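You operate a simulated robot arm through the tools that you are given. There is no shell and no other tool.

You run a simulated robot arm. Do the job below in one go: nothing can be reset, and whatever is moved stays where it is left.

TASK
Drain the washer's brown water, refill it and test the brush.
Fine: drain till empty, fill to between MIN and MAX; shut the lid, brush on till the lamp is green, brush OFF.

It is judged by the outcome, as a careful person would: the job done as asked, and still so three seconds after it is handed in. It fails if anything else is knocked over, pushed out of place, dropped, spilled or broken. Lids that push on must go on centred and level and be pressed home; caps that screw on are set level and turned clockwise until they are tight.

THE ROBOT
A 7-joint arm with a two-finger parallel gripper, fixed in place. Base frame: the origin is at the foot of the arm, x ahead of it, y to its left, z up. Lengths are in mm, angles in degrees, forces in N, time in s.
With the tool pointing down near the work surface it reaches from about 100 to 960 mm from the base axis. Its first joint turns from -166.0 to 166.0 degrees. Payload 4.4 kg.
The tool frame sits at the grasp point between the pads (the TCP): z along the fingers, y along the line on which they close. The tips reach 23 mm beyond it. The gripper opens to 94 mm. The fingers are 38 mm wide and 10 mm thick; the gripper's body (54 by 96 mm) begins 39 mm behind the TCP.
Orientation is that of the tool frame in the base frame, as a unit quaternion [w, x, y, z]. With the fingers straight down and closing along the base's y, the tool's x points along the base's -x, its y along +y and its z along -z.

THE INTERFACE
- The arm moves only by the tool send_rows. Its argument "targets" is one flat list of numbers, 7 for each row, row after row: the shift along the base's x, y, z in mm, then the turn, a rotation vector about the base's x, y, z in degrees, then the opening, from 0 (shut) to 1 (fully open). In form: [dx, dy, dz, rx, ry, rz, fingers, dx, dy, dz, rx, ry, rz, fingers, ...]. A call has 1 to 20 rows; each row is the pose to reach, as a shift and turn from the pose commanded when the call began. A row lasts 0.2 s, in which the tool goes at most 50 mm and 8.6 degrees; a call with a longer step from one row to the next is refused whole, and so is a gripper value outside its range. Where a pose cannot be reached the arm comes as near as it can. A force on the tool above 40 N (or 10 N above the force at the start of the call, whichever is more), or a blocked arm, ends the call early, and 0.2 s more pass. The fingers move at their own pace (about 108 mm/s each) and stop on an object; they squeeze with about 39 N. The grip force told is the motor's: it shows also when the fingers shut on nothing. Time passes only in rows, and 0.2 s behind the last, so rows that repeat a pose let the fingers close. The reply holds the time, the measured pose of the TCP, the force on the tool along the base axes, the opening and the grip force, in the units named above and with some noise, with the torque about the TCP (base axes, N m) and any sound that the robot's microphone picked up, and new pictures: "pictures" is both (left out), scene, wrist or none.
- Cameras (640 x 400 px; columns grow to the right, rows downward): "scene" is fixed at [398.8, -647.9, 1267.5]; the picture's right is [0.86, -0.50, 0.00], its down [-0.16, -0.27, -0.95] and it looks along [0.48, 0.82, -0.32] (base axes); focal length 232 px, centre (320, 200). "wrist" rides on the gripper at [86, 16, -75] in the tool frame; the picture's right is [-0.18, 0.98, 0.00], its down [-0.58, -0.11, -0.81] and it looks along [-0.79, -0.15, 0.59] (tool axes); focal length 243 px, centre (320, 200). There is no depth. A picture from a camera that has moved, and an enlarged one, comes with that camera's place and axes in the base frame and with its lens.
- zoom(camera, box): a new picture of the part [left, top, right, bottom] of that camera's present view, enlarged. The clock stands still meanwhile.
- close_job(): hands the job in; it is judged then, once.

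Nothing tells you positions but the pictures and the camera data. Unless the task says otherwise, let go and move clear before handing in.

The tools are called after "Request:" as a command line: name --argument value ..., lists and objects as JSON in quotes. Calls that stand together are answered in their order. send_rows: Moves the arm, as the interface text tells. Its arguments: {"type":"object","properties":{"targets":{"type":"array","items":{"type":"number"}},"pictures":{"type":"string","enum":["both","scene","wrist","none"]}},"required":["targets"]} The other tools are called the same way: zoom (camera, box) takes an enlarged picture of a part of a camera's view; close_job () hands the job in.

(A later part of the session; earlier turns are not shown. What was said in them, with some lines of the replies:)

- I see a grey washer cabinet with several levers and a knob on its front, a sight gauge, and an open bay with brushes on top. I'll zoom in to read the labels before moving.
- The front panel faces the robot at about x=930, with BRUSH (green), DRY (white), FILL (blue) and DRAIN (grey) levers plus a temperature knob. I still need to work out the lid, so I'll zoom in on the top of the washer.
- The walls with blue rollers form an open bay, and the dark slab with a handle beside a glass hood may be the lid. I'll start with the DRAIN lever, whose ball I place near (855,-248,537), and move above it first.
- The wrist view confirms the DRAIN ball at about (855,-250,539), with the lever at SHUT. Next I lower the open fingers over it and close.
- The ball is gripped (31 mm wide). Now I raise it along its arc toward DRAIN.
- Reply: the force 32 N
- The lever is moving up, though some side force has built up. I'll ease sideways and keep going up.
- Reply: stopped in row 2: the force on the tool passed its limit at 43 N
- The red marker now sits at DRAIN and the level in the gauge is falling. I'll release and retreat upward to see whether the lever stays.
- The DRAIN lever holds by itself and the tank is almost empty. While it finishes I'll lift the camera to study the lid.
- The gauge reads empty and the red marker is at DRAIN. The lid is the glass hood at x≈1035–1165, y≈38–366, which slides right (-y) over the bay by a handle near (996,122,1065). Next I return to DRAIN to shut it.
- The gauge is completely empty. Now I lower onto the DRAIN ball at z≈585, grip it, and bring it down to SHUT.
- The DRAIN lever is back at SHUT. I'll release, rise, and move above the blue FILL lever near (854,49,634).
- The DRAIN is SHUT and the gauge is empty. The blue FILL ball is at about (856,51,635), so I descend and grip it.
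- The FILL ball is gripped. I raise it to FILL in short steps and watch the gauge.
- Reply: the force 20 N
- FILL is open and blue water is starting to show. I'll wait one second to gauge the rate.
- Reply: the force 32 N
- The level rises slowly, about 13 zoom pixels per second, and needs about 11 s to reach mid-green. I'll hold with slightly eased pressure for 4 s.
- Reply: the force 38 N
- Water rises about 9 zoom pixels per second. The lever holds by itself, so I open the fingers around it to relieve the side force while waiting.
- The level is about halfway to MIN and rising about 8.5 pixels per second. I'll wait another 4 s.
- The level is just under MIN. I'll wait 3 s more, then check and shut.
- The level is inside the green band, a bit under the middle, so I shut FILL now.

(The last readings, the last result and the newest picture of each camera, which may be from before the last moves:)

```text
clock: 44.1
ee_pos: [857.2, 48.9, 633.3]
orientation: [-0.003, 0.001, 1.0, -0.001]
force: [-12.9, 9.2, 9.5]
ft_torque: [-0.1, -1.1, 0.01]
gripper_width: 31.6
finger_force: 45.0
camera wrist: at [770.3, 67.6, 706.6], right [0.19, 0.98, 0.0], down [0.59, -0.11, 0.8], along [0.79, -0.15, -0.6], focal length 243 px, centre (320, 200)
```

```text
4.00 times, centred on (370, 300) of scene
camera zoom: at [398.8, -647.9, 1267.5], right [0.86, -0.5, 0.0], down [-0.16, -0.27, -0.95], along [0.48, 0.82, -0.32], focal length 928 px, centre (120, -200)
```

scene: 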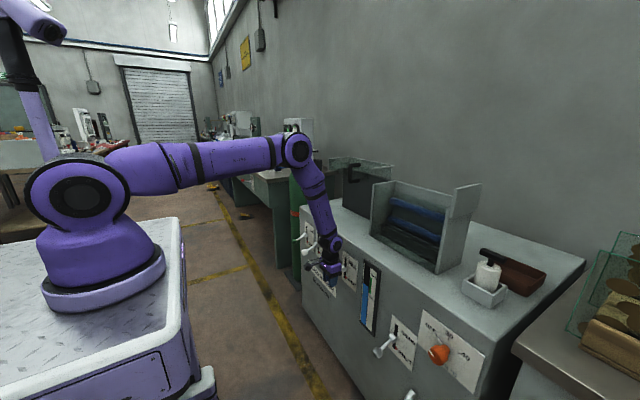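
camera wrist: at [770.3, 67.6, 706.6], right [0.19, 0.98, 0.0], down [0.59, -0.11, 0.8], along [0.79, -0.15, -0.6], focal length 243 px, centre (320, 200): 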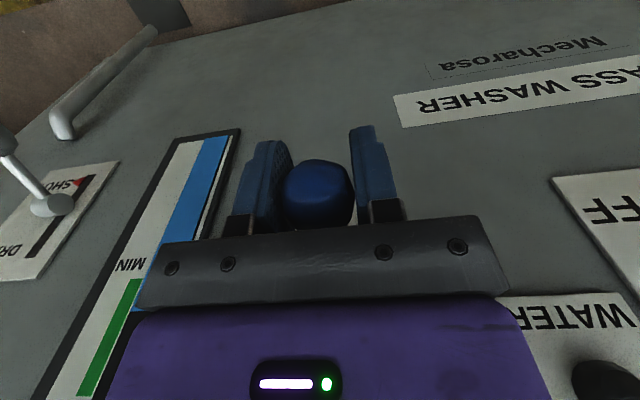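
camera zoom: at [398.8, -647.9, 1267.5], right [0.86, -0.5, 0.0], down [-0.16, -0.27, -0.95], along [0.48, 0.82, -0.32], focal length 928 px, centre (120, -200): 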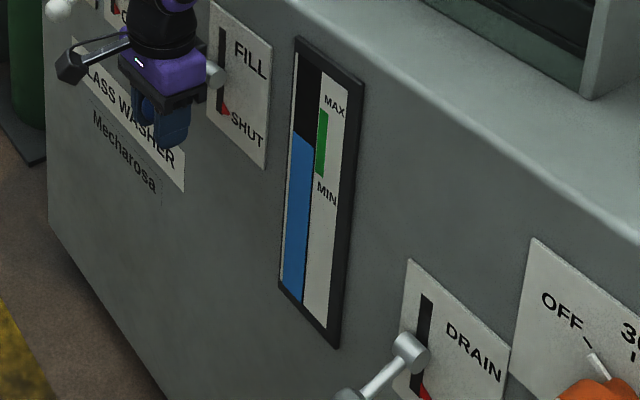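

The level sits mid-green and FILL is at SHUT. I'll release and move up and back to view the lid handle, tilting the tool forward.

Request:
send_rows --targets '[0, 0, 0, 0, 0, 0, 0.5, 0, 0, 0, 0, 0, 0, 0.8, 0, 0, 0, 0, 0, 0, 0.8, -5, 0, 40, 0, 0, 0, 0.8, -20, 0, 80, 0, 0, 0, 0.8, -35, 5, 120, 0, 0, 0, 0.8, -50, 10, 165, 0, -4, 0, 0.8, -60, 20, 210, 0, -8, 0, 0.8, -70, 30, 255, 0, -12, 0, 0.8, -80, 40, 300, 0, -16, 0, 0.8, -90, 45, 345, 0, -20, 0, 0.8, -100, 50, 390, 0, -24, 0, 0.8, -107, 55, 430, 0, -28, 0, 0.8, -107, 60, 470, 0, -32, 0, 0.8, -107, 65, 505, 0, -36, 0, 0.8, -107, 73, 535, 0, -40, 0, 0.8, -107, 73, 546, 0, -40, 0, 0.8, -107, 73, 546, 0, -40, 0, 0.8]'

Request:
zoom --camera "wrist" --box '[120, 0, 520, 240]'

Request:
zoom --camera "scene" --box '[290, 220, 410, 340]'

```text
clock: 47.9
ee_pos: [750.4, 123.5, 1177.8]
orientation: [0.341, 0.001, 0.94, 0.0]
force: [-0.8, 0.8, -0.2]
ft_torque: [-0.02, 0.05, 0.0]
gripper_width: 75.4
finger_force: 0.1
camera wrist: at [636.3, 140.5, 1178.9], right [0.14, 0.98, 0.12], down [-0.07, -0.11, 0.99], along [0.99, -0.15, 0.05], focal length 243 px, centre (320, 200)
```

scene: 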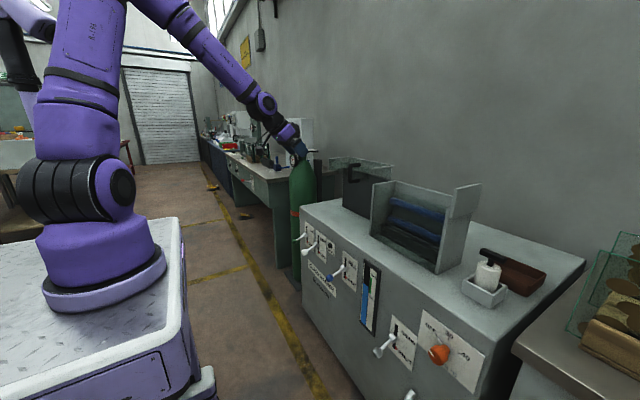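
wrist: 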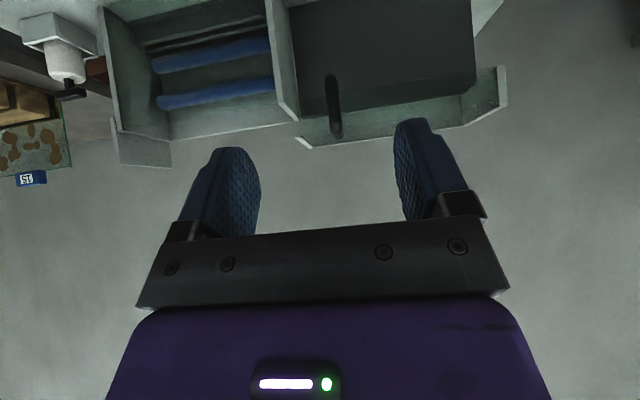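

```text
1.60 times, centred on (320, 120) of wrist
camera zoom: at [636.3, 140.5, 1178.9], right [0.14, 0.98, 0.12], down [-0.07, -0.11, 0.99], along [0.99, -0.15, 0.05], focal length 388 px, centre (320, 328)
```

zoom: 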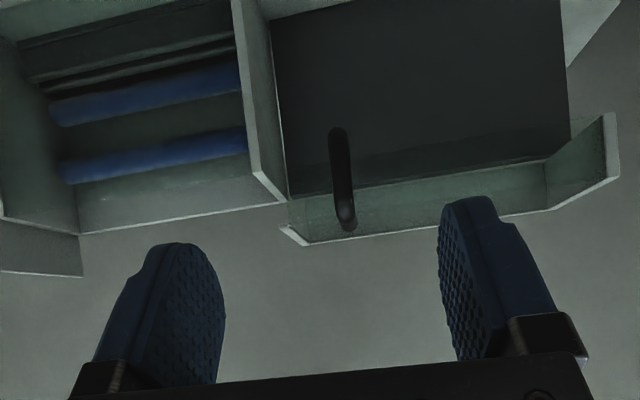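

```text
3.33 times, centred on (350, 280) of scene
camera zoom: at [398.8, -647.9, 1267.5], right [0.86, -0.5, 0.0], down [-0.16, -0.27, -0.95], along [0.48, 0.82, -0.32], focal length 773 px, centre (220, -67)
```

zoom: 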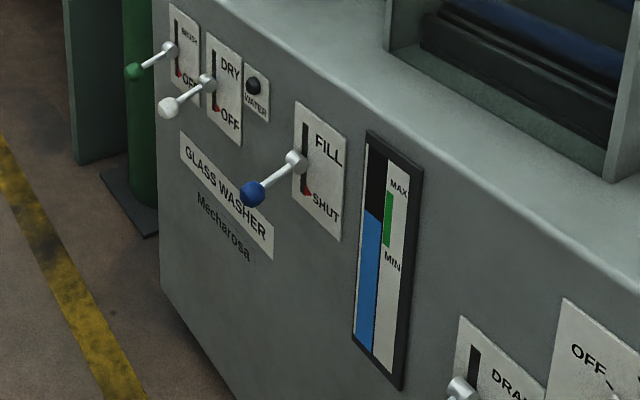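

Both valves are shut and the water is in the green band. The handle's vertical bar is at about (1000,122), z 1026–1096, so I approach with the tool tilted 60° forward and stop short to check alignment.

Request:
send_rows --targets '[30, 0, -12, 0, -5, 0, 0.8, 60, -1, -25, 0, -10, 0, 0.8, 90, -1, -38, 0, -15, 0, 0.8, 120, -1, -50, 0, -20, 0, 0.8, 143, -1, -62, 0, -20, 0, 0.8, 143, -1, -62, 0, -20, 0, 0.8]'

Request:
zoom --camera "scene" --box '[300, 120, 420, 220]'

```text
clock: 49.3
ee_pos: [894.2, 121.6, 1116.5]
orientation: [0.498, 0.002, 0.867, -0.002]
force: [-0.3, -0.3, -0.3]
ft_torque: [0.0, 0.02, -0.02]
gripper_width: 75.1
finger_force: 0.0
camera wrist: at [785.1, 138.9, 1077.8], right [0.1, 0.98, 0.16], down [-0.41, -0.11, 0.91], along [0.91, -0.15, 0.39], focal length 243 px, centre (320, 200)
```

scene: 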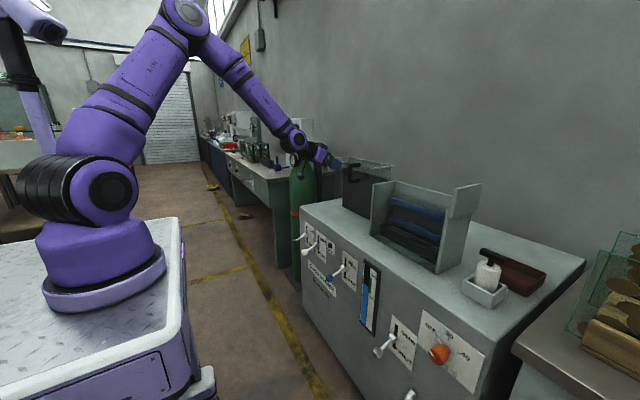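
wrist: 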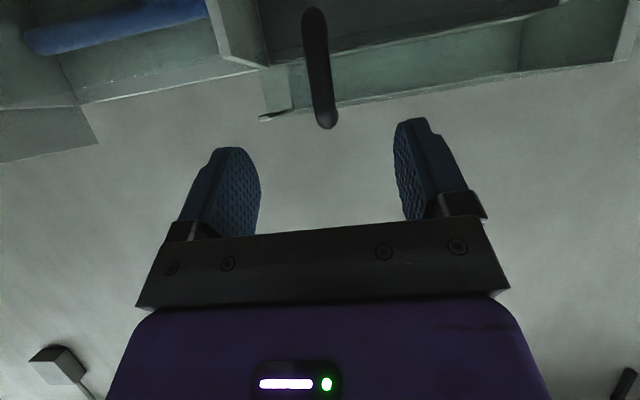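

```text
4.00 times, centred on (360, 170) of scene
camera zoom: at [398.8, -647.9, 1267.5], right [0.86, -0.5, 0.0], down [-0.16, -0.27, -0.95], along [0.48, 0.82, -0.32], focal length 928 px, centre (160, 320)
```

zoom: 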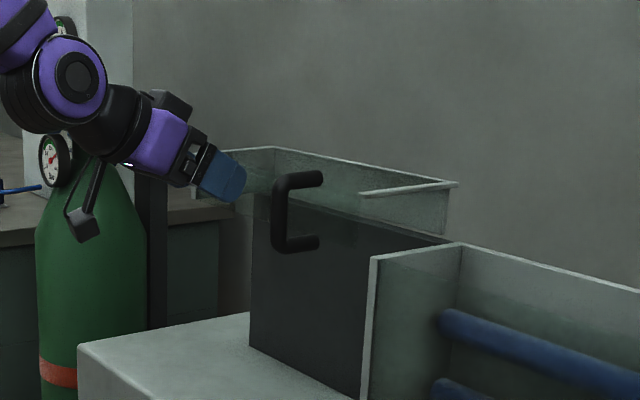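

The bar is centred between the fingers as predicted. I advance along the tool axis and close on the handle.

Request:
send_rows --targets '[25, 0, -14, 0, 0, 0, 0.8, 50, 0, -28, 0, 0, 0, 0.8, 72, 0, -42, 0, 0, 0, 0.8, 90, 0, -52, 0, 0, 0, 0.8, 94, 0, -54, 0, 0, 0, 0.8, 94, 0, -54, 0, 0, 0, 0.4, 94, 0, -54, 0, 0, 0, 0, 94, 0, -54, 0, 0, 0, 0, 94, 0, -54, 0, 0, 0, 0]'

Request:
zoom --camera "scene" --box '[300, 120, 420, 220]'

```text
clock: 51.3
ee_pos: [988.2, 119.6, 1061.3]
orientation: [0.498, 0.002, 0.867, -0.001]
force: [0.8, -9.6, -1.3]
ft_torque: [-0.12, 0.09, -0.1]
gripper_width: 17.9
finger_force: 44.8
camera wrist: at [879.6, 137.9, 1023.6], right [0.1, 0.98, 0.16], down [-0.4, -0.11, 0.91], along [0.91, -0.15, 0.39], focal length 243 px, centre (320, 200)
```

scene: 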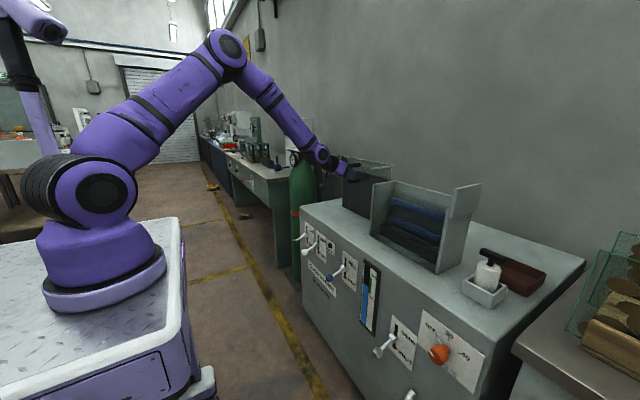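
wrist: 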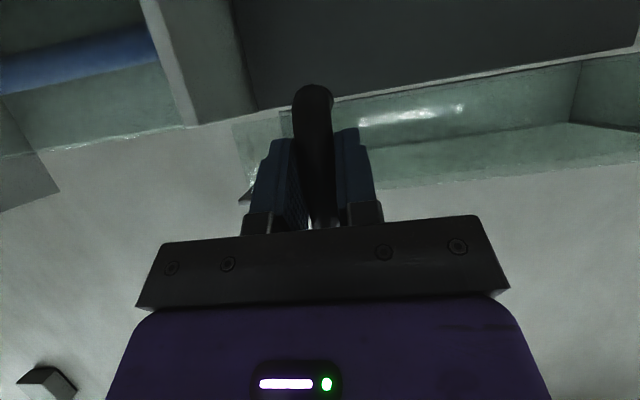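

```text
4.00 times, centred on (360, 170) of scene
camera zoom: at [398.8, -647.9, 1267.5], right [0.86, -0.5, 0.0], down [-0.16, -0.27, -0.95], along [0.48, 0.82, -0.32], focal length 928 px, centre (160, 320)
```

zoom: 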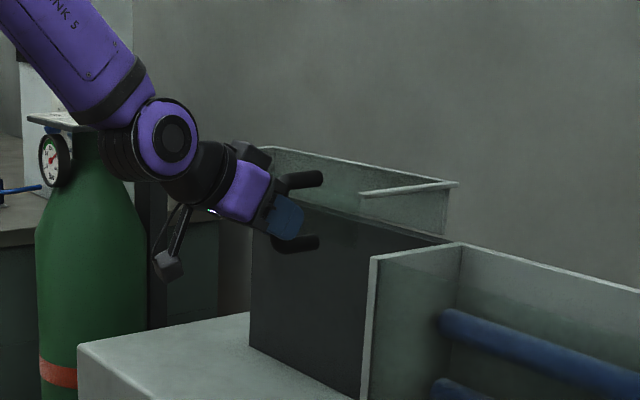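

The handle is gripped at 17.9 mm. I'll test sliding it a little toward -y.

Request:
send_rows --targets '[0, -5, 0, 0, 0, 0, 0, 0, -12, 0, 0, 0, 0, 0, 0, -20, 0, 0, 0, 0, 0, 0, -28, 0, 0, 0, 0, 0]' --pictures "scene"

Request:
zoom --camera "scene" --box '[300, 120, 420, 220]'

```text
clock: 52.3
ee_pos: [988.2, 94.6, 1060.9]
orientation: [0.497, 0.001, 0.868, 0.0]
force: [3.2, 0.0, -2.4]
ft_torque: [-0.09, 0.88, -0.25]
gripper_width: 17.7
finger_force: 44.8
```

scene: 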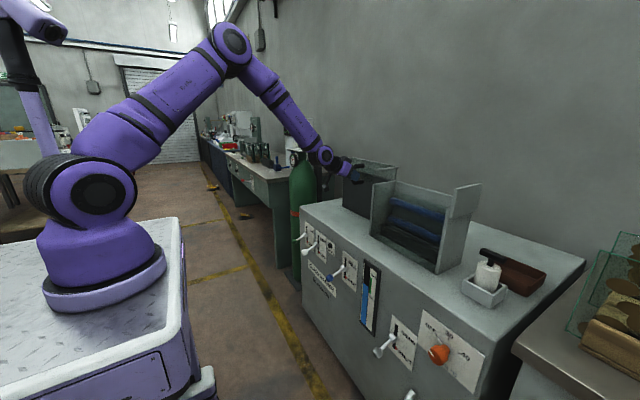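

```text
4.00 times, centred on (360, 170) of scene
camera zoom: at [398.8, -647.9, 1267.5], right [0.86, -0.5, 0.0], down [-0.16, -0.27, -0.95], along [0.48, 0.82, -0.32], focal length 928 px, centre (160, 320)
```

zoom: 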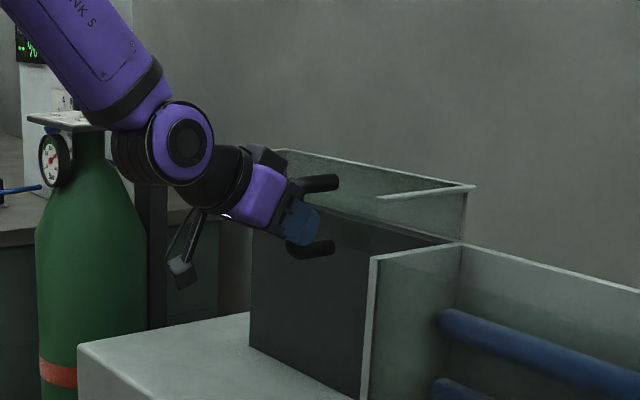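

The lid slides freely along -y. I continue sliding, slowing near the end.

Request:
send_rows --targets '[0, -12, 0, 0, 0, 0, 0, 0, -30, 0, 0, 0, 0, 0, 0, -48, 0, 0, 0, 0, 0, 0, -66, 0, 0, 0, 0, 0, 0, -84, 0, 0, 0, 0, 0, 0, -102, 0, 0, 0, 0, 0, 0, -120, 0, 0, 0, 0, 0, 0, -138, 0, 0, 0, 0, 0, 0, -156, 0, 0, 0, 0, 0, 0, -174, 0, 0, 0, 0, 0, 0, -192, 0, 0, 0, 0, 0, 0, -210, 0, 0, 0, 0, 0, 0, -228, 0, 0, 0, 0, 0, 0, -246, 0, 0, 0, 0, 0, 0, -258, 0, 0, 0, 0, 0, 0, -265, 0, 0, 0, 0, 0]'

Request:
zoom --camera "scene" --box '[340, 130, 500, 280]'

```text
clock: 55.7
ee_pos: [988.7, -172.7, 1061.3]
orientation: [0.498, 0.002, 0.867, 0.0]
force: [-11.0, 0.0, -23.2]
ft_torque: [-0.23, 0.49, -0.12]
gripper_width: 18.1
finger_force: 44.6
camera wrist: at [879.7, -154.4, 1024.1], right [0.1, 0.98, 0.16], down [-0.4, -0.11, 0.91], along [0.91, -0.15, 0.39], focal length 243 px, centre (320, 200)
```

scene: 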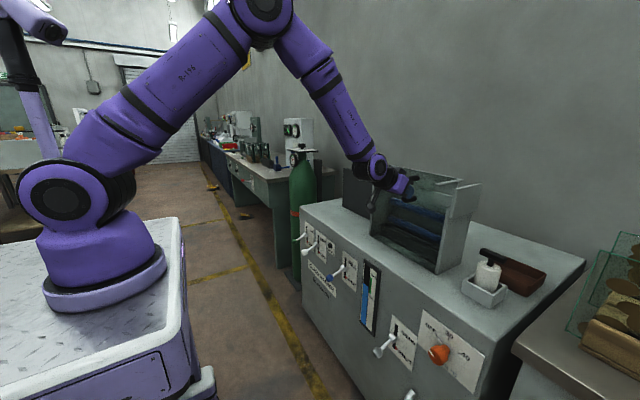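
wrist: 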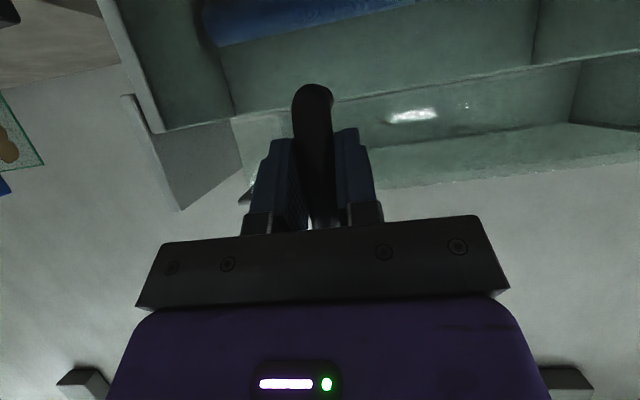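

```text
2.67 times, centred on (420, 205) of scene
camera zoom: at [398.8, -647.9, 1267.5], right [0.86, -0.5, 0.0], down [-0.16, -0.27, -0.95], along [0.48, 0.82, -0.32], focal length 618 px, centre (53, 187)
```

zoom: 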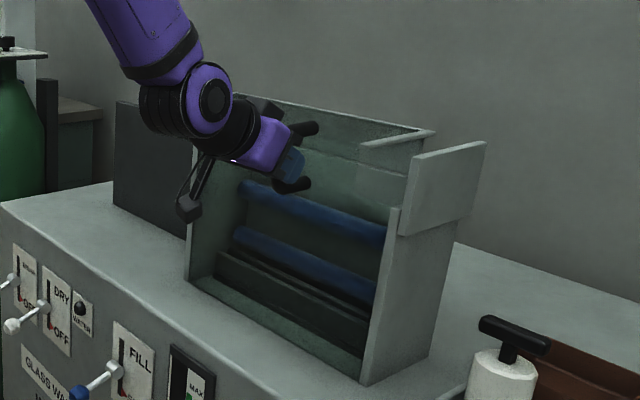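

The lid has about 40 mm left before it meets the end plate. I continue slowly until the stop.

Request:
send_rows --targets '[-0.5, -5, -1, 0, 0, 0, 0, -0.5, -10, -1, 0, 0, 0, 0, -0.5, -15, -1, 0, 0, 0, 0, -0.5, -20, -1, 0, 0, 0, 0, -0.5, -25, -1, 0, 0, 0, 0, -0.5, -29, -1, 0, 0, 0, 0, -0.5, -33, -1, 0, 0, 0, 0, -0.5, -37, -1, 0, 0, 0, 0, -0.5, -41, -1, 0, 0, 0, 0, -0.5, -45, -1, 0, 0, 0, 0, -0.5, -49, -1, 0, 0, 0, 0]'

Request:
zoom --camera "scene" --box '[340, 130, 500, 280]'

```text
clock: 58.1
ee_pos: [988.7, -219.8, 1063.1]
orientation: [0.5, 0.002, 0.866, -0.001]
force: [13.2, 0.3, 6.6]
ft_torque: [-0.13, 0.79, -0.06]
gripper_width: 17.8
finger_force: 45.0
camera wrist: at [879.9, -202.4, 1023.8], right [0.09, 0.98, 0.16], down [-0.41, -0.11, 0.91], along [0.91, -0.15, 0.39], focal length 243 px, centre (320, 200)
```

scene: 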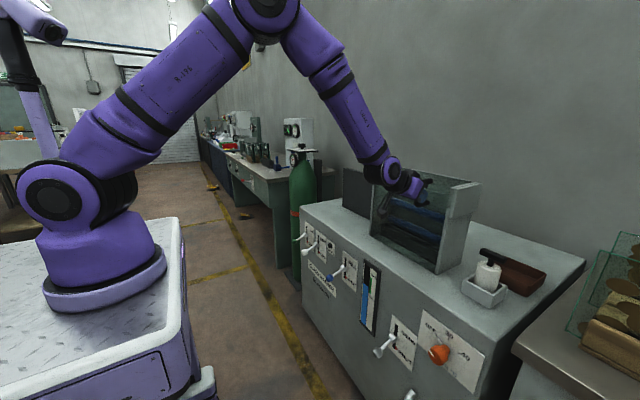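
wrist: 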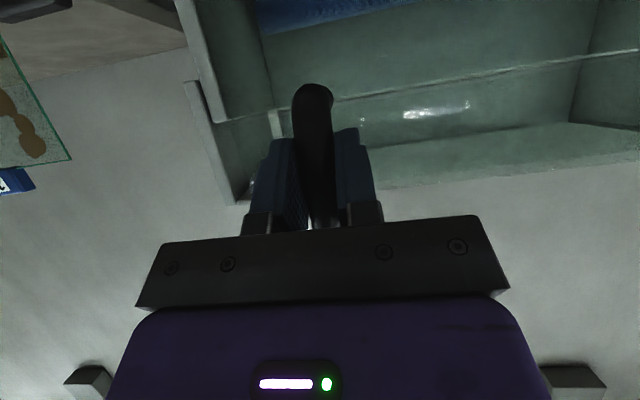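

```text
2.67 times, centred on (420, 205) of scene
camera zoom: at [398.8, -647.9, 1267.5], right [0.86, -0.5, 0.0], down [-0.16, -0.27, -0.95], along [0.48, 0.82, -0.32], focal length 618 px, centre (53, 187)
```

zoom: 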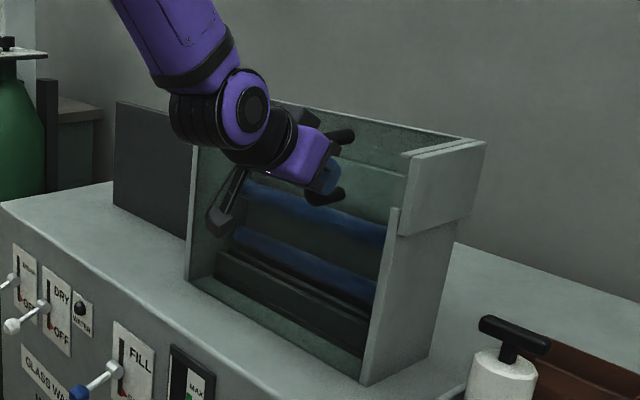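

The lid is nearly at the end plate but there's no resistance yet, so I continue in small steps.

Request:
send_rows --targets '[0, -3, 0, 0, 0, 0, 0, 0, -6, 0, 0, 0, 0, 0, 0, -9, 0, 0, 0, 0, 0, 0, -12, 0, 0, 0, 0, 0, 0, -15, 0, 0, 0, 0, 0, 0, -18, 0, 0, 0, 0, 0, 0, -21, 0, 0, 0, 0, 0, 0, -24, 0, 0, 0, 0, 0]'

Request:
zoom --camera "scene" --box '[340, 130, 500, 280]'

```text
clock: 59.0
ee_pos: [989.2, -220.5, 1062.3]
orientation: [0.499, -0.004, 0.866, 0.003]
force: [-4.8, 14.0, 4.8]
ft_torque: [-0.61, 0.68, -0.02]
gripper_width: 18.0
finger_force: 45.3
stopped in row 4: the force on the tool passed its limit at 44 N (the readings are from after the stop); the commanded pose is now the measured one
camera wrist: at [879.7, -204.0, 1023.9], right [0.08, 0.98, 0.16], down [-0.4, -0.12, 0.91], along [0.91, -0.14, 0.39], focal length 243 px, centre (320, 200)
```

scene: 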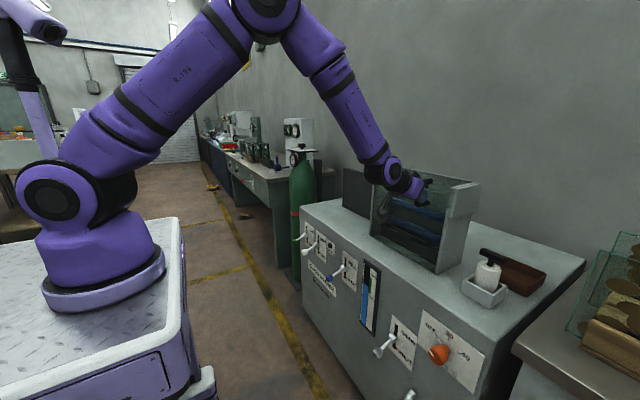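
wrist: 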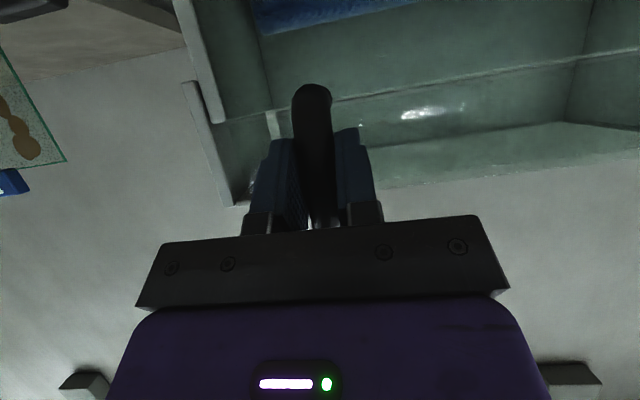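

```text
2.67 times, centred on (420, 205) of scene
camera zoom: at [398.8, -647.9, 1267.5], right [0.86, -0.5, 0.0], down [-0.16, -0.27, -0.95], along [0.48, 0.82, -0.32], focal length 618 px, centre (53, 187)
```

zoom: 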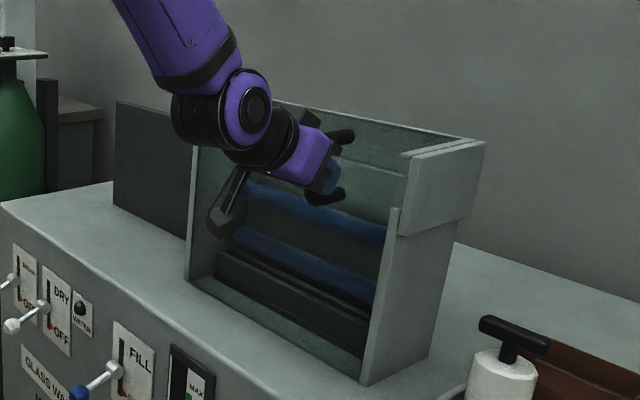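

The lid hit its stop at y≈-220 and looks fully closed. I'll release the handle, back off along the tool axis, and head toward the green BRUSH lever.

Request:
send_rows --targets '[0, 0, 0, 0, 0, 0, 0.3, 0, 0, 0, 0, 0, 0, 0.6, 0, 0, 0, 0, 0, 0, 0.8, -25, 0, 14, 0, 0, 0, 0.8, -50, 0, 28, 0, 0, 0, 0.8, -75, 0, 43, 0, 0, 0, 0.8, -100, 0, 58, 0, 0, 0, 0.8, -130, 10, 75, 0, 4, 0, 0.8, -160, 40, 85, 0, 8, 0, 0.8, -180, 80, 88, 0, 14, 0, 0.8, -200, 120, 88, 0, 20, 0, 0.8, -215, 160, 88, 0, 26, 0, 0.8, -230, 200, 88, 0, 32, 0, 0.8, -235, 245, 80, 0, 38, 0, 0.8, -230, 290, 70, 0, 44, 0, 0.8, -225, 335, 55, 0, 50, 0, 0.8, -215, 380, 35, 0, 56, 0, 0.8, -205, 420, 10, 0, 60, 0, 0.8, -195, 455, -20, 0, 60, 0, 0.8, -190, 490, -50, 0, 60, 0, 0.8]'

Request:
zoom --camera "scene" --box '[340, 130, 500, 280]'

```text
refused: row 17 steps farther than a row can; nothing moved
```

```text
2.67 times, centred on (420, 205) of scene
camera zoom: at [398.8, -647.9, 1267.5], right [0.86, -0.5, 0.0], down [-0.16, -0.27, -0.95], along [0.48, 0.82, -0.32], focal length 618 px, centre (53, 187)
```

zoom: 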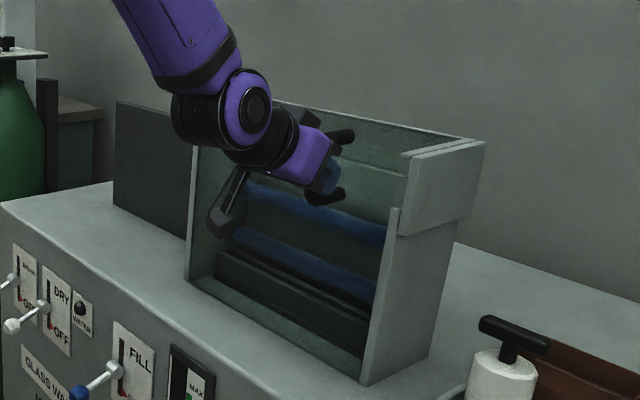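

One step was slightly too long, so nothing moved. I'll resend with shorter steps.

Request:
send_rows --targets '[0, 0, 0, 0, 0, 0, 0.3, 0, 0, 0, 0, 0, 0, 0.6, 0, 0, 0, 0, 0, 0, 0.8, -25, 0, 14, 0, 0, 0, 0.8, -50, 0, 28, 0, 0, 0, 0.8, -75, 0, 43, 0, 0, 0, 0.8, -100, 0, 58, 0, 0, 0, 0.8, -130, 10, 75, 0, 4, 0, 0.8, -160, 40, 85, 0, 8, 0, 0.8, -180, 80, 88, 0, 14, 0, 0.8, -200, 120, 88, 0, 20, 0, 0.8, -215, 160, 88, 0, 26, 0, 0.8, -230, 200, 88, 0, 32, 0, 0.8, -235, 243, 80, 0, 38, 0, 0.8, -230, 286, 70, 0, 44, 0, 0.8, -225, 328, 55, 0, 50, 0, 0.8, -215, 365, 35, 0, 56, 0, 0.8, -205, 400, 10, 0, 60, 0, 0.8, -195, 435, -20, 0, 60, 0, 0.8, -190, 470, -50, 0, 60, 0, 0.8]'

Request:
zoom --camera "scene" --box '[340, 130, 500, 280]'

```text
clock: 63.1
ee_pos: [798.5, 244.3, 1012.4]
orientation: [-0.002, 0.0, 1.0, 0.003]
force: [-0.3, -0.7, 0.6]
ft_torque: [0.03, 0.0, 0.01]
gripper_width: 75.2
finger_force: 0.1
camera wrist: at [711.7, 261.4, 1087.5], right [0.18, 0.98, 0.01], down [0.58, -0.12, 0.8], along [0.79, -0.14, -0.59], focal length 243 px, centre (320, 200)
```

scene: 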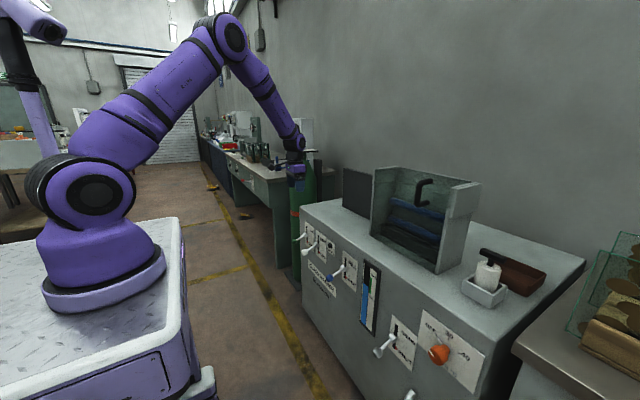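
wrist: 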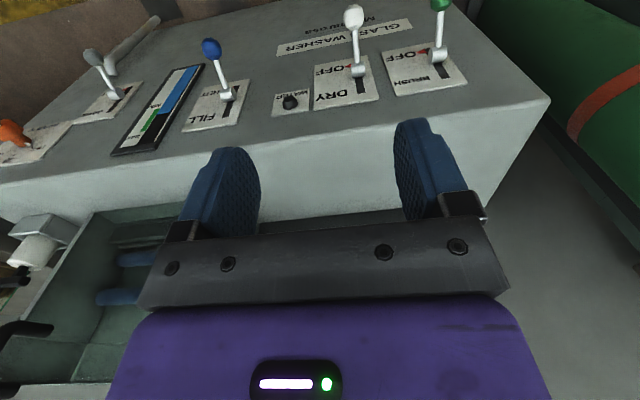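

```text
2.67 times, centred on (420, 205) of scene
camera zoom: at [398.8, -647.9, 1267.5], right [0.86, -0.5, 0.0], down [-0.16, -0.27, -0.95], along [0.48, 0.82, -0.32], focal length 618 px, centre (53, 187)
```

zoom: 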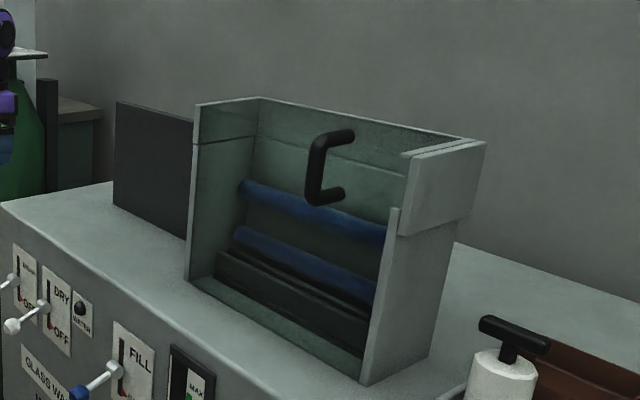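

The lid is closed and flush over the bay. Next I move above the green BRUSH lever near (855,421,633).

Request:
send_rows --targets '[0, 30, -25, 0, 0, 0, 0.8, 0, 60, -50, 0, 0, 0, 0.8, 0, 90, -80, 0, 0, 0, 0.8, 10, 120, -110, 0, 0, 0, 0.8, 20, 150, -140, 0, 0, 0, 0.8, 35, 170, -175, 0, 0, 0, 0.8, 50, 177, -210, 0, 0, 0, 0.8, 55, 177, -240, 0, 0, 0, 0.8, 55, 177, -240, 0, 0, 0, 0.8]'

```text
clock: 65.2
ee_pos: [855.5, 423.6, 773.1]
orientation: [-0.001, -0.001, 1.0, 0.003]
force: [-0.3, 1.0, 0.2]
ft_torque: [0.0, -0.01, -0.01]
gripper_width: 75.3
finger_force: 0.1
camera wrist: at [767.6, 440.1, 847.1], right [0.18, 0.98, 0.01], down [0.58, -0.11, 0.8], along [0.79, -0.14, -0.59], focal length 243 px, centre (320, 200)
```

scene: 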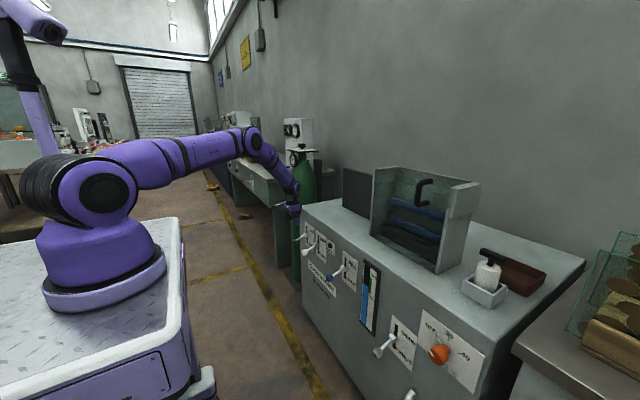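
wrist: 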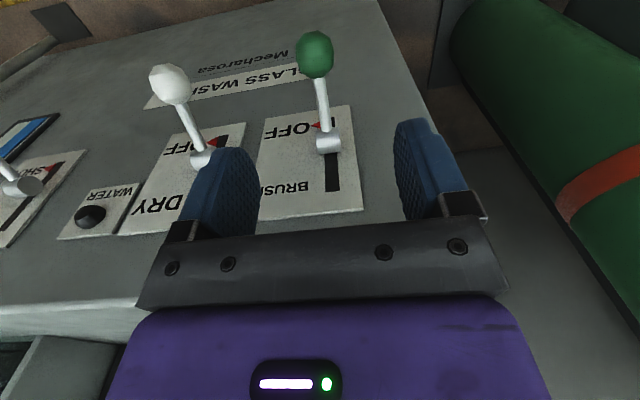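

The green ball is at about (857,420,632), with the white lever well clear. I descend and grip it.

Request:
send_rows --targets '[1, -2, -40, 0, 0, 0, 0.8, 1.5, -3.5, -80, 0, 0, 0, 0.8, 1.5, -3.5, -115, 0, 0, 0, 0.8, 1.5, -3.5, -138, 0, 0, 0, 0.8, 1.5, -3.5, -138, 0, 0, 0, 0.6, 1.5, -3.5, -138, 0, 0, 0, 0, 1.5, -3.5, -138, 0, 0, 0, 0]'

```text
clock: 66.8
ee_pos: [856.5, 420.3, 633.9]
orientation: [-0.002, 0.001, 1.0, 0.004]
force: [1.2, -3.4, 0.7]
ft_torque: [0.0, 0.03, 0.07]
gripper_width: 31.1
finger_force: 44.4
camera wrist: at [769.1, 436.8, 708.7], right [0.18, 0.98, 0.01], down [0.58, -0.11, 0.8], along [0.79, -0.14, -0.59], focal length 243 px, centre (320, 200)
```

scene: 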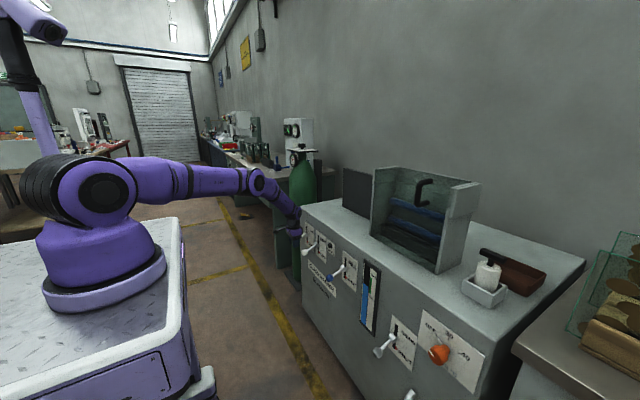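
wrist: 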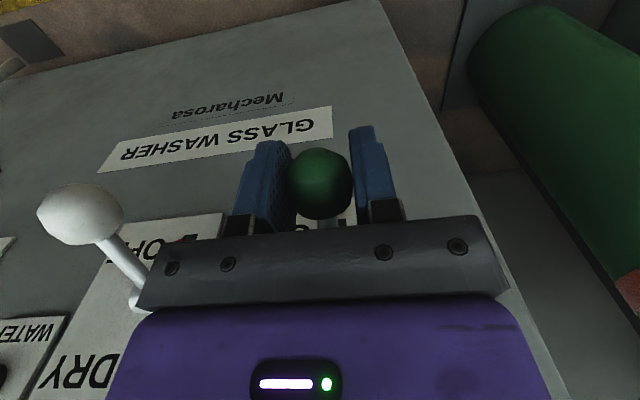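

The BRUSH ball is gripped. I raise it to ON and watch the lamp.

Request:
send_rows --targets '[-2, 0, 10, 0, 0, 0, 0, -4, 0, 20, 0, 0, 0, 0, -4, 0, 30, 0, 0, 0, 0, -2, 0, 40, 0, 0, 0, 0, -0.5, 0, 48, 0, 0, 0, 0]'

Request:
zoom --camera "scene" --box '[280, 200, 410, 320]'

```text
clock: 68.0
ee_pos: [854.7, 420.0, 680.6]
orientation: [-0.002, -0.001, 1.0, 0.003]
force: [-15.5, -11.2, -10.4]
ft_torque: [-0.06, 1.01, -0.02]
gripper_width: 31.6
finger_force: 44.5
camera wrist: at [767.3, 436.8, 755.4], right [0.18, 0.98, 0.0], down [0.59, -0.11, 0.8], along [0.79, -0.14, -0.6], focal length 243 px, centre (320, 200)
```

scene: 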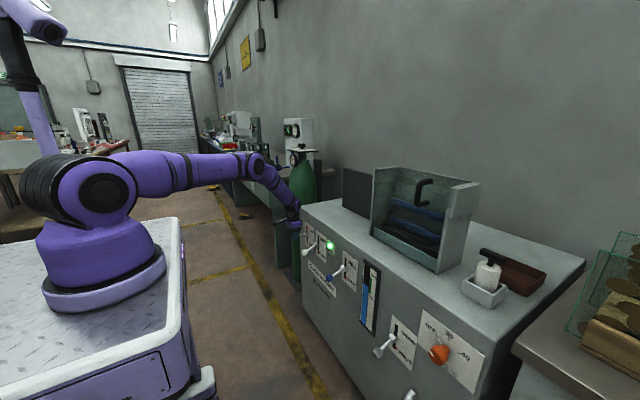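
wrist: 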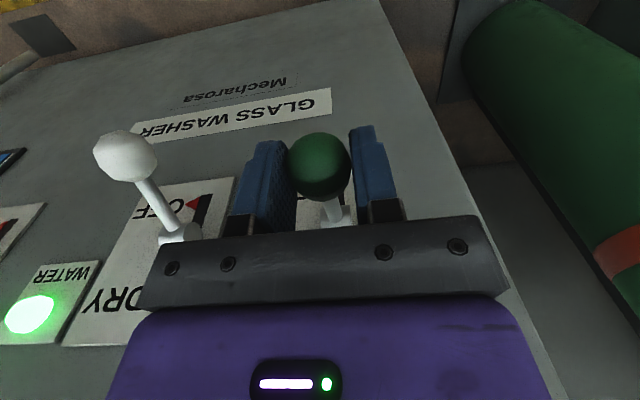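

```text
3.33 times, centred on (345, 260) of scene
camera zoom: at [398.8, -647.9, 1267.5], right [0.86, -0.5, 0.0], down [-0.16, -0.27, -0.95], along [0.48, 0.82, -0.32], focal length 773 px, centre (237, 0)
```

zoom: 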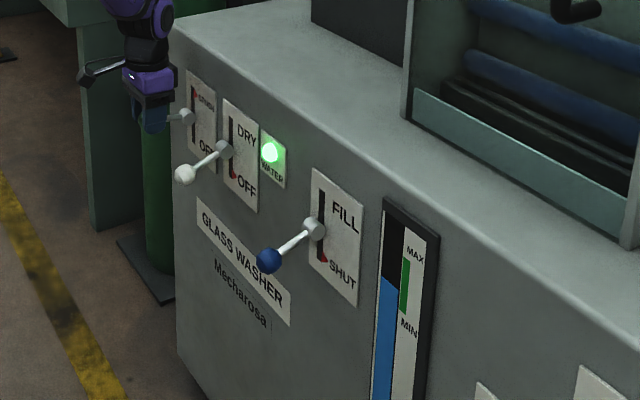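

The lamp is green with the brush on. I hold for a second and a half to confirm it stays steady.

Request:
send_rows --targets '[0, 0, -1, 0, 0, 0, 0, 0, 0, -1, 0, 0, 0, 0, 0, 0, -1, 0, 0, 0, 0, 0, 0, -1, 0, 0, 0, 0, 0, 0, -1, 0, 0, 0, 0, 0, 0, -1, 0, 0, 0, 0]' --pictures "none"

Request:
zoom --camera "scene" --box '[280, 200, 410, 320]'

```text
clock: 69.3
ee_pos: [854.3, 419.6, 680.2]
orientation: [-0.001, -0.002, 1.0, 0.005]
force: [-24.9, -19.0, 9.0]
ft_torque: [-0.15, -0.03, -0.03]
gripper_width: 31.5
finger_force: 45.2
```

```text
3.33 times, centred on (345, 260) of scene
camera zoom: at [398.8, -647.9, 1267.5], right [0.86, -0.5, 0.0], down [-0.16, -0.27, -0.95], along [0.48, 0.82, -0.32], focal length 773 px, centre (237, 0)
```

zoom: 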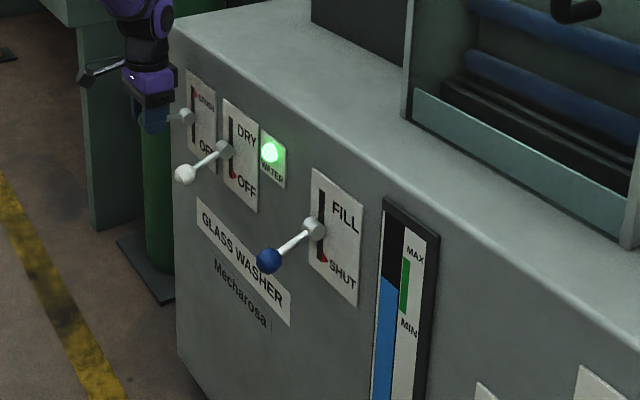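

The lamp stays green and the level is unchanged. I'll re-seat the grip to relieve side force, then bring BRUSH down to OFF.

Request:
send_rows --targets '[1, 0, 1, 0, 0, 0, 0.45, 1.5, 0, 1, 0, 0, 0, 0.5, 1.5, 0, 1, 0, 0, 0, 0, 1.5, 0, 1, 0, 0, 0, 0, -1, 0, -9, 0, 0, 0, 0, -2.5, 0, -19, 0, 0, 0, 0, -2.5, 0, -29, 0, 0, 0, 0, 0, 0, -39, 0, 0, 0, 0, 2, 0, -46, 0, 0, 0, 0, 2.5, 0, -49, 0, 0, 0, 0]'

Request:
zoom --camera "scene" --box '[280, 200, 410, 320]'

```text
clock: 71.5
ee_pos: [856.6, 419.5, 630.3]
orientation: [0.0, -0.002, 1.0, 0.003]
force: [-8.4, -9.9, 12.2]
ft_torque: [0.13, -1.16, 0.02]
gripper_width: 31.2
finger_force: 44.8
camera wrist: at [768.8, 436.8, 705.9], right [0.18, 0.98, 0.01], down [0.58, -0.11, 0.8], along [0.79, -0.14, -0.59], focal length 243 px, centre (320, 200)
```

scene: 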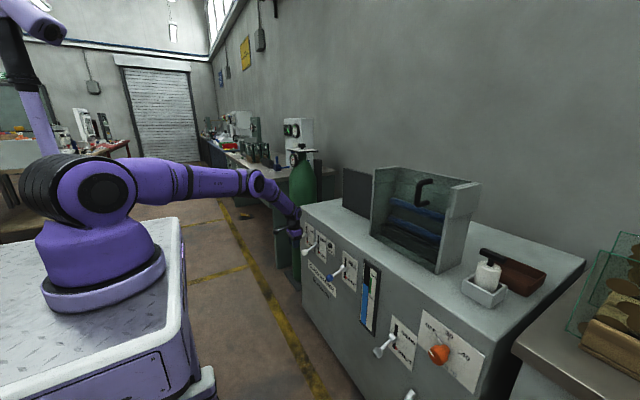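
wrist: 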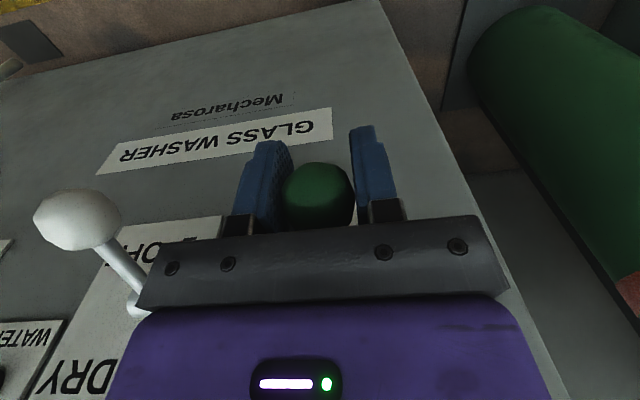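

```text
3.33 times, centred on (345, 260) of scene
camera zoom: at [398.8, -647.9, 1267.5], right [0.86, -0.5, 0.0], down [-0.16, -0.27, -0.95], along [0.48, 0.82, -0.32], focal length 773 px, centre (237, 0)
```

zoom: 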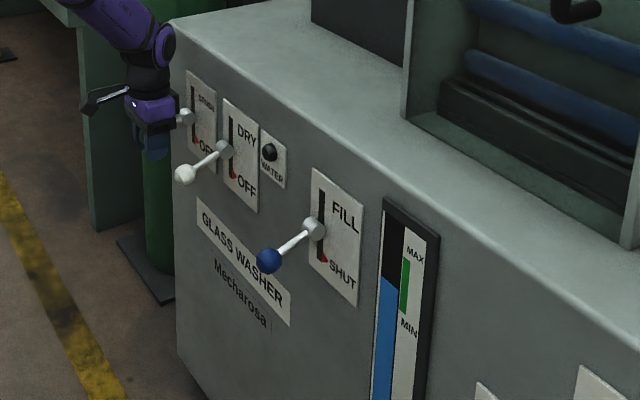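

The lamp is out and BRUSH is at OFF. I release, rise clear, and move back for a final look.

Request:
send_rows --targets '[0, 0, 0, 0, 0, 0, 0.4, 0, 0, 0, 0, 0, 0, 0.8, 0, 0, 0, 0, 0, 0, 0.8, 0, 0, 40, 0, 0, 0, 0.8, -10, 0, 80, 0, 0, 0, 0.8, -30, 0, 120, 0, 0, 0, 0.8, -55, 0, 160, 0, 0, 0, 0.8, -80, -10, 200, 0, 0, 0, 0.8, -110, -20, 235, 0, 0, 0, 0.8, -140, -30, 270, 0, 0, 0, 0.8, -170, -40, 305, 0, 0, 0, 0.8, -200, -50, 340, 0, 0, 0, 0.8, -200, -50, 340, 0, 0, 0, 0.8]'

Request:
zoom --camera "scene" --box '[280, 200, 410, 320]'

Request:
zoom --camera "scene" --box '[340, 240, 480, 380]'

Request:
zoom --camera "scene" --box '[340, 150, 560, 290]'

```text
clock: 74.3
ee_pos: [657.8, 370.3, 970.4]
orientation: [-0.001, -0.001, 1.0, 0.003]
force: [0.4, -0.1, -0.6]
ft_torque: [0.01, 0.03, -0.02]
gripper_width: 75.1
finger_force: 0.1
camera wrist: at [570.4, 387.0, 1044.9], right [0.18, 0.98, 0.01], down [0.58, -0.11, 0.8], along [0.79, -0.14, -0.59], focal length 243 px, centre (320, 200)
```

scene: 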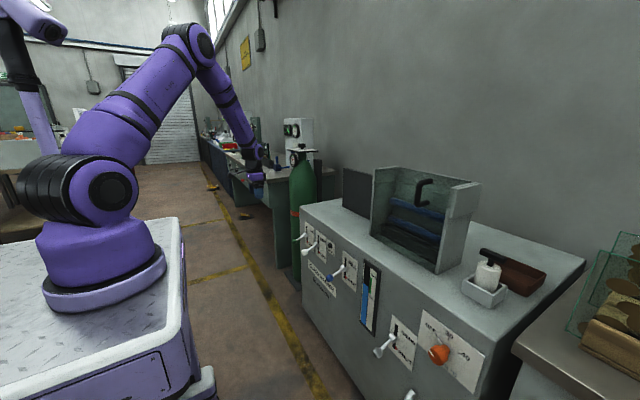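
wrist: 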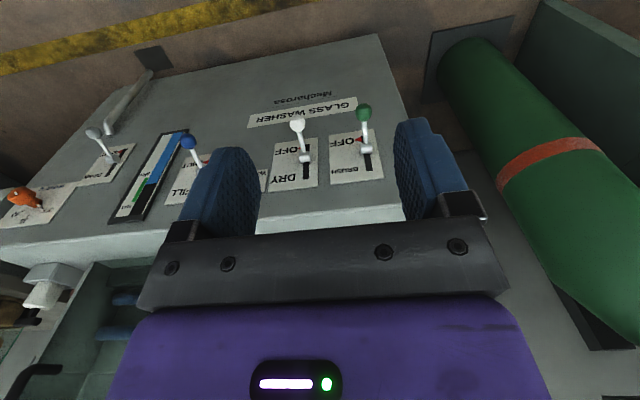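

```text
3.33 times, centred on (345, 260) of scene
camera zoom: at [398.8, -647.9, 1267.5], right [0.86, -0.5, 0.0], down [-0.16, -0.27, -0.95], along [0.48, 0.82, -0.32], focal length 773 px, centre (237, 0)
```

zoom: 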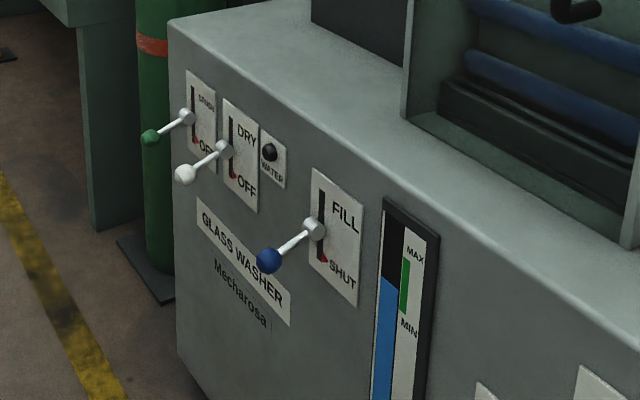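

```text
2.86 times, centred on (410, 310) of scene
camera zoom: at [398.8, -647.9, 1267.5], right [0.86, -0.5, 0.0], down [-0.16, -0.27, -0.95], along [0.48, 0.82, -0.32], focal length 663 px, centre (63, -114)
```

zoom: 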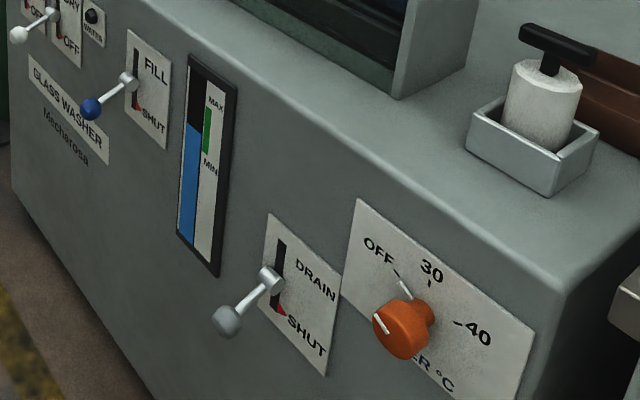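

```text
2.86 times, centred on (450, 220) of scene
camera zoom: at [398.8, -647.9, 1267.5], right [0.86, -0.5, 0.0], down [-0.16, -0.27, -0.95], along [0.48, 0.82, -0.32], focal length 663 px, centre (-51, 143)
```

zoom: 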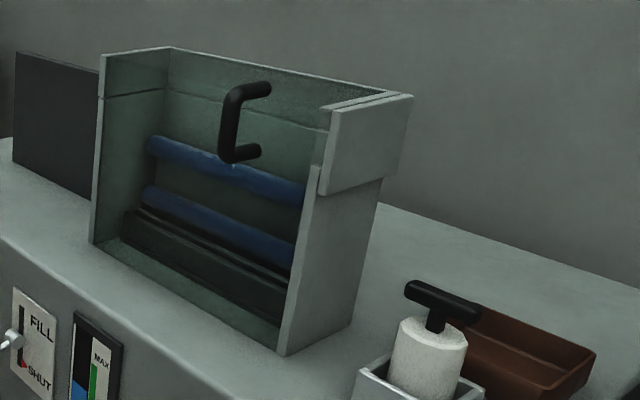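

The levers are at SHUT, SHUT and OFF, clear water sits mid-green, and the lid is against its stop. The arm is clear of everything, so I hand the job in.

Request:
close_job

```text
The job is handed in.
```

The washer is drained and refilled, and its brush has been tested. I've handed the job in, but no verdict has come back yet.

- **Drain:** I opened DRAIN until the gauge showed no brown water, then set the lever back to SHUT.
- **Refill:** I filled with clean water to about the middle of the green band between MIN and MAX, then set FILL to SHUT. The level held through the brush test.
- **Lid:** I slid the glass lid over the bay until it hit its stop at the end plate.
- **Brush test:** With BRUSH on, the WATER lamp went green and stayed green for over a second. I then set BRUSH to OFF, and the lamp went out.

I didn't touch the DRY lever or the temperature knob. Nothing was knocked over or spilled in the final pictures, and the arm is clear of the washer.
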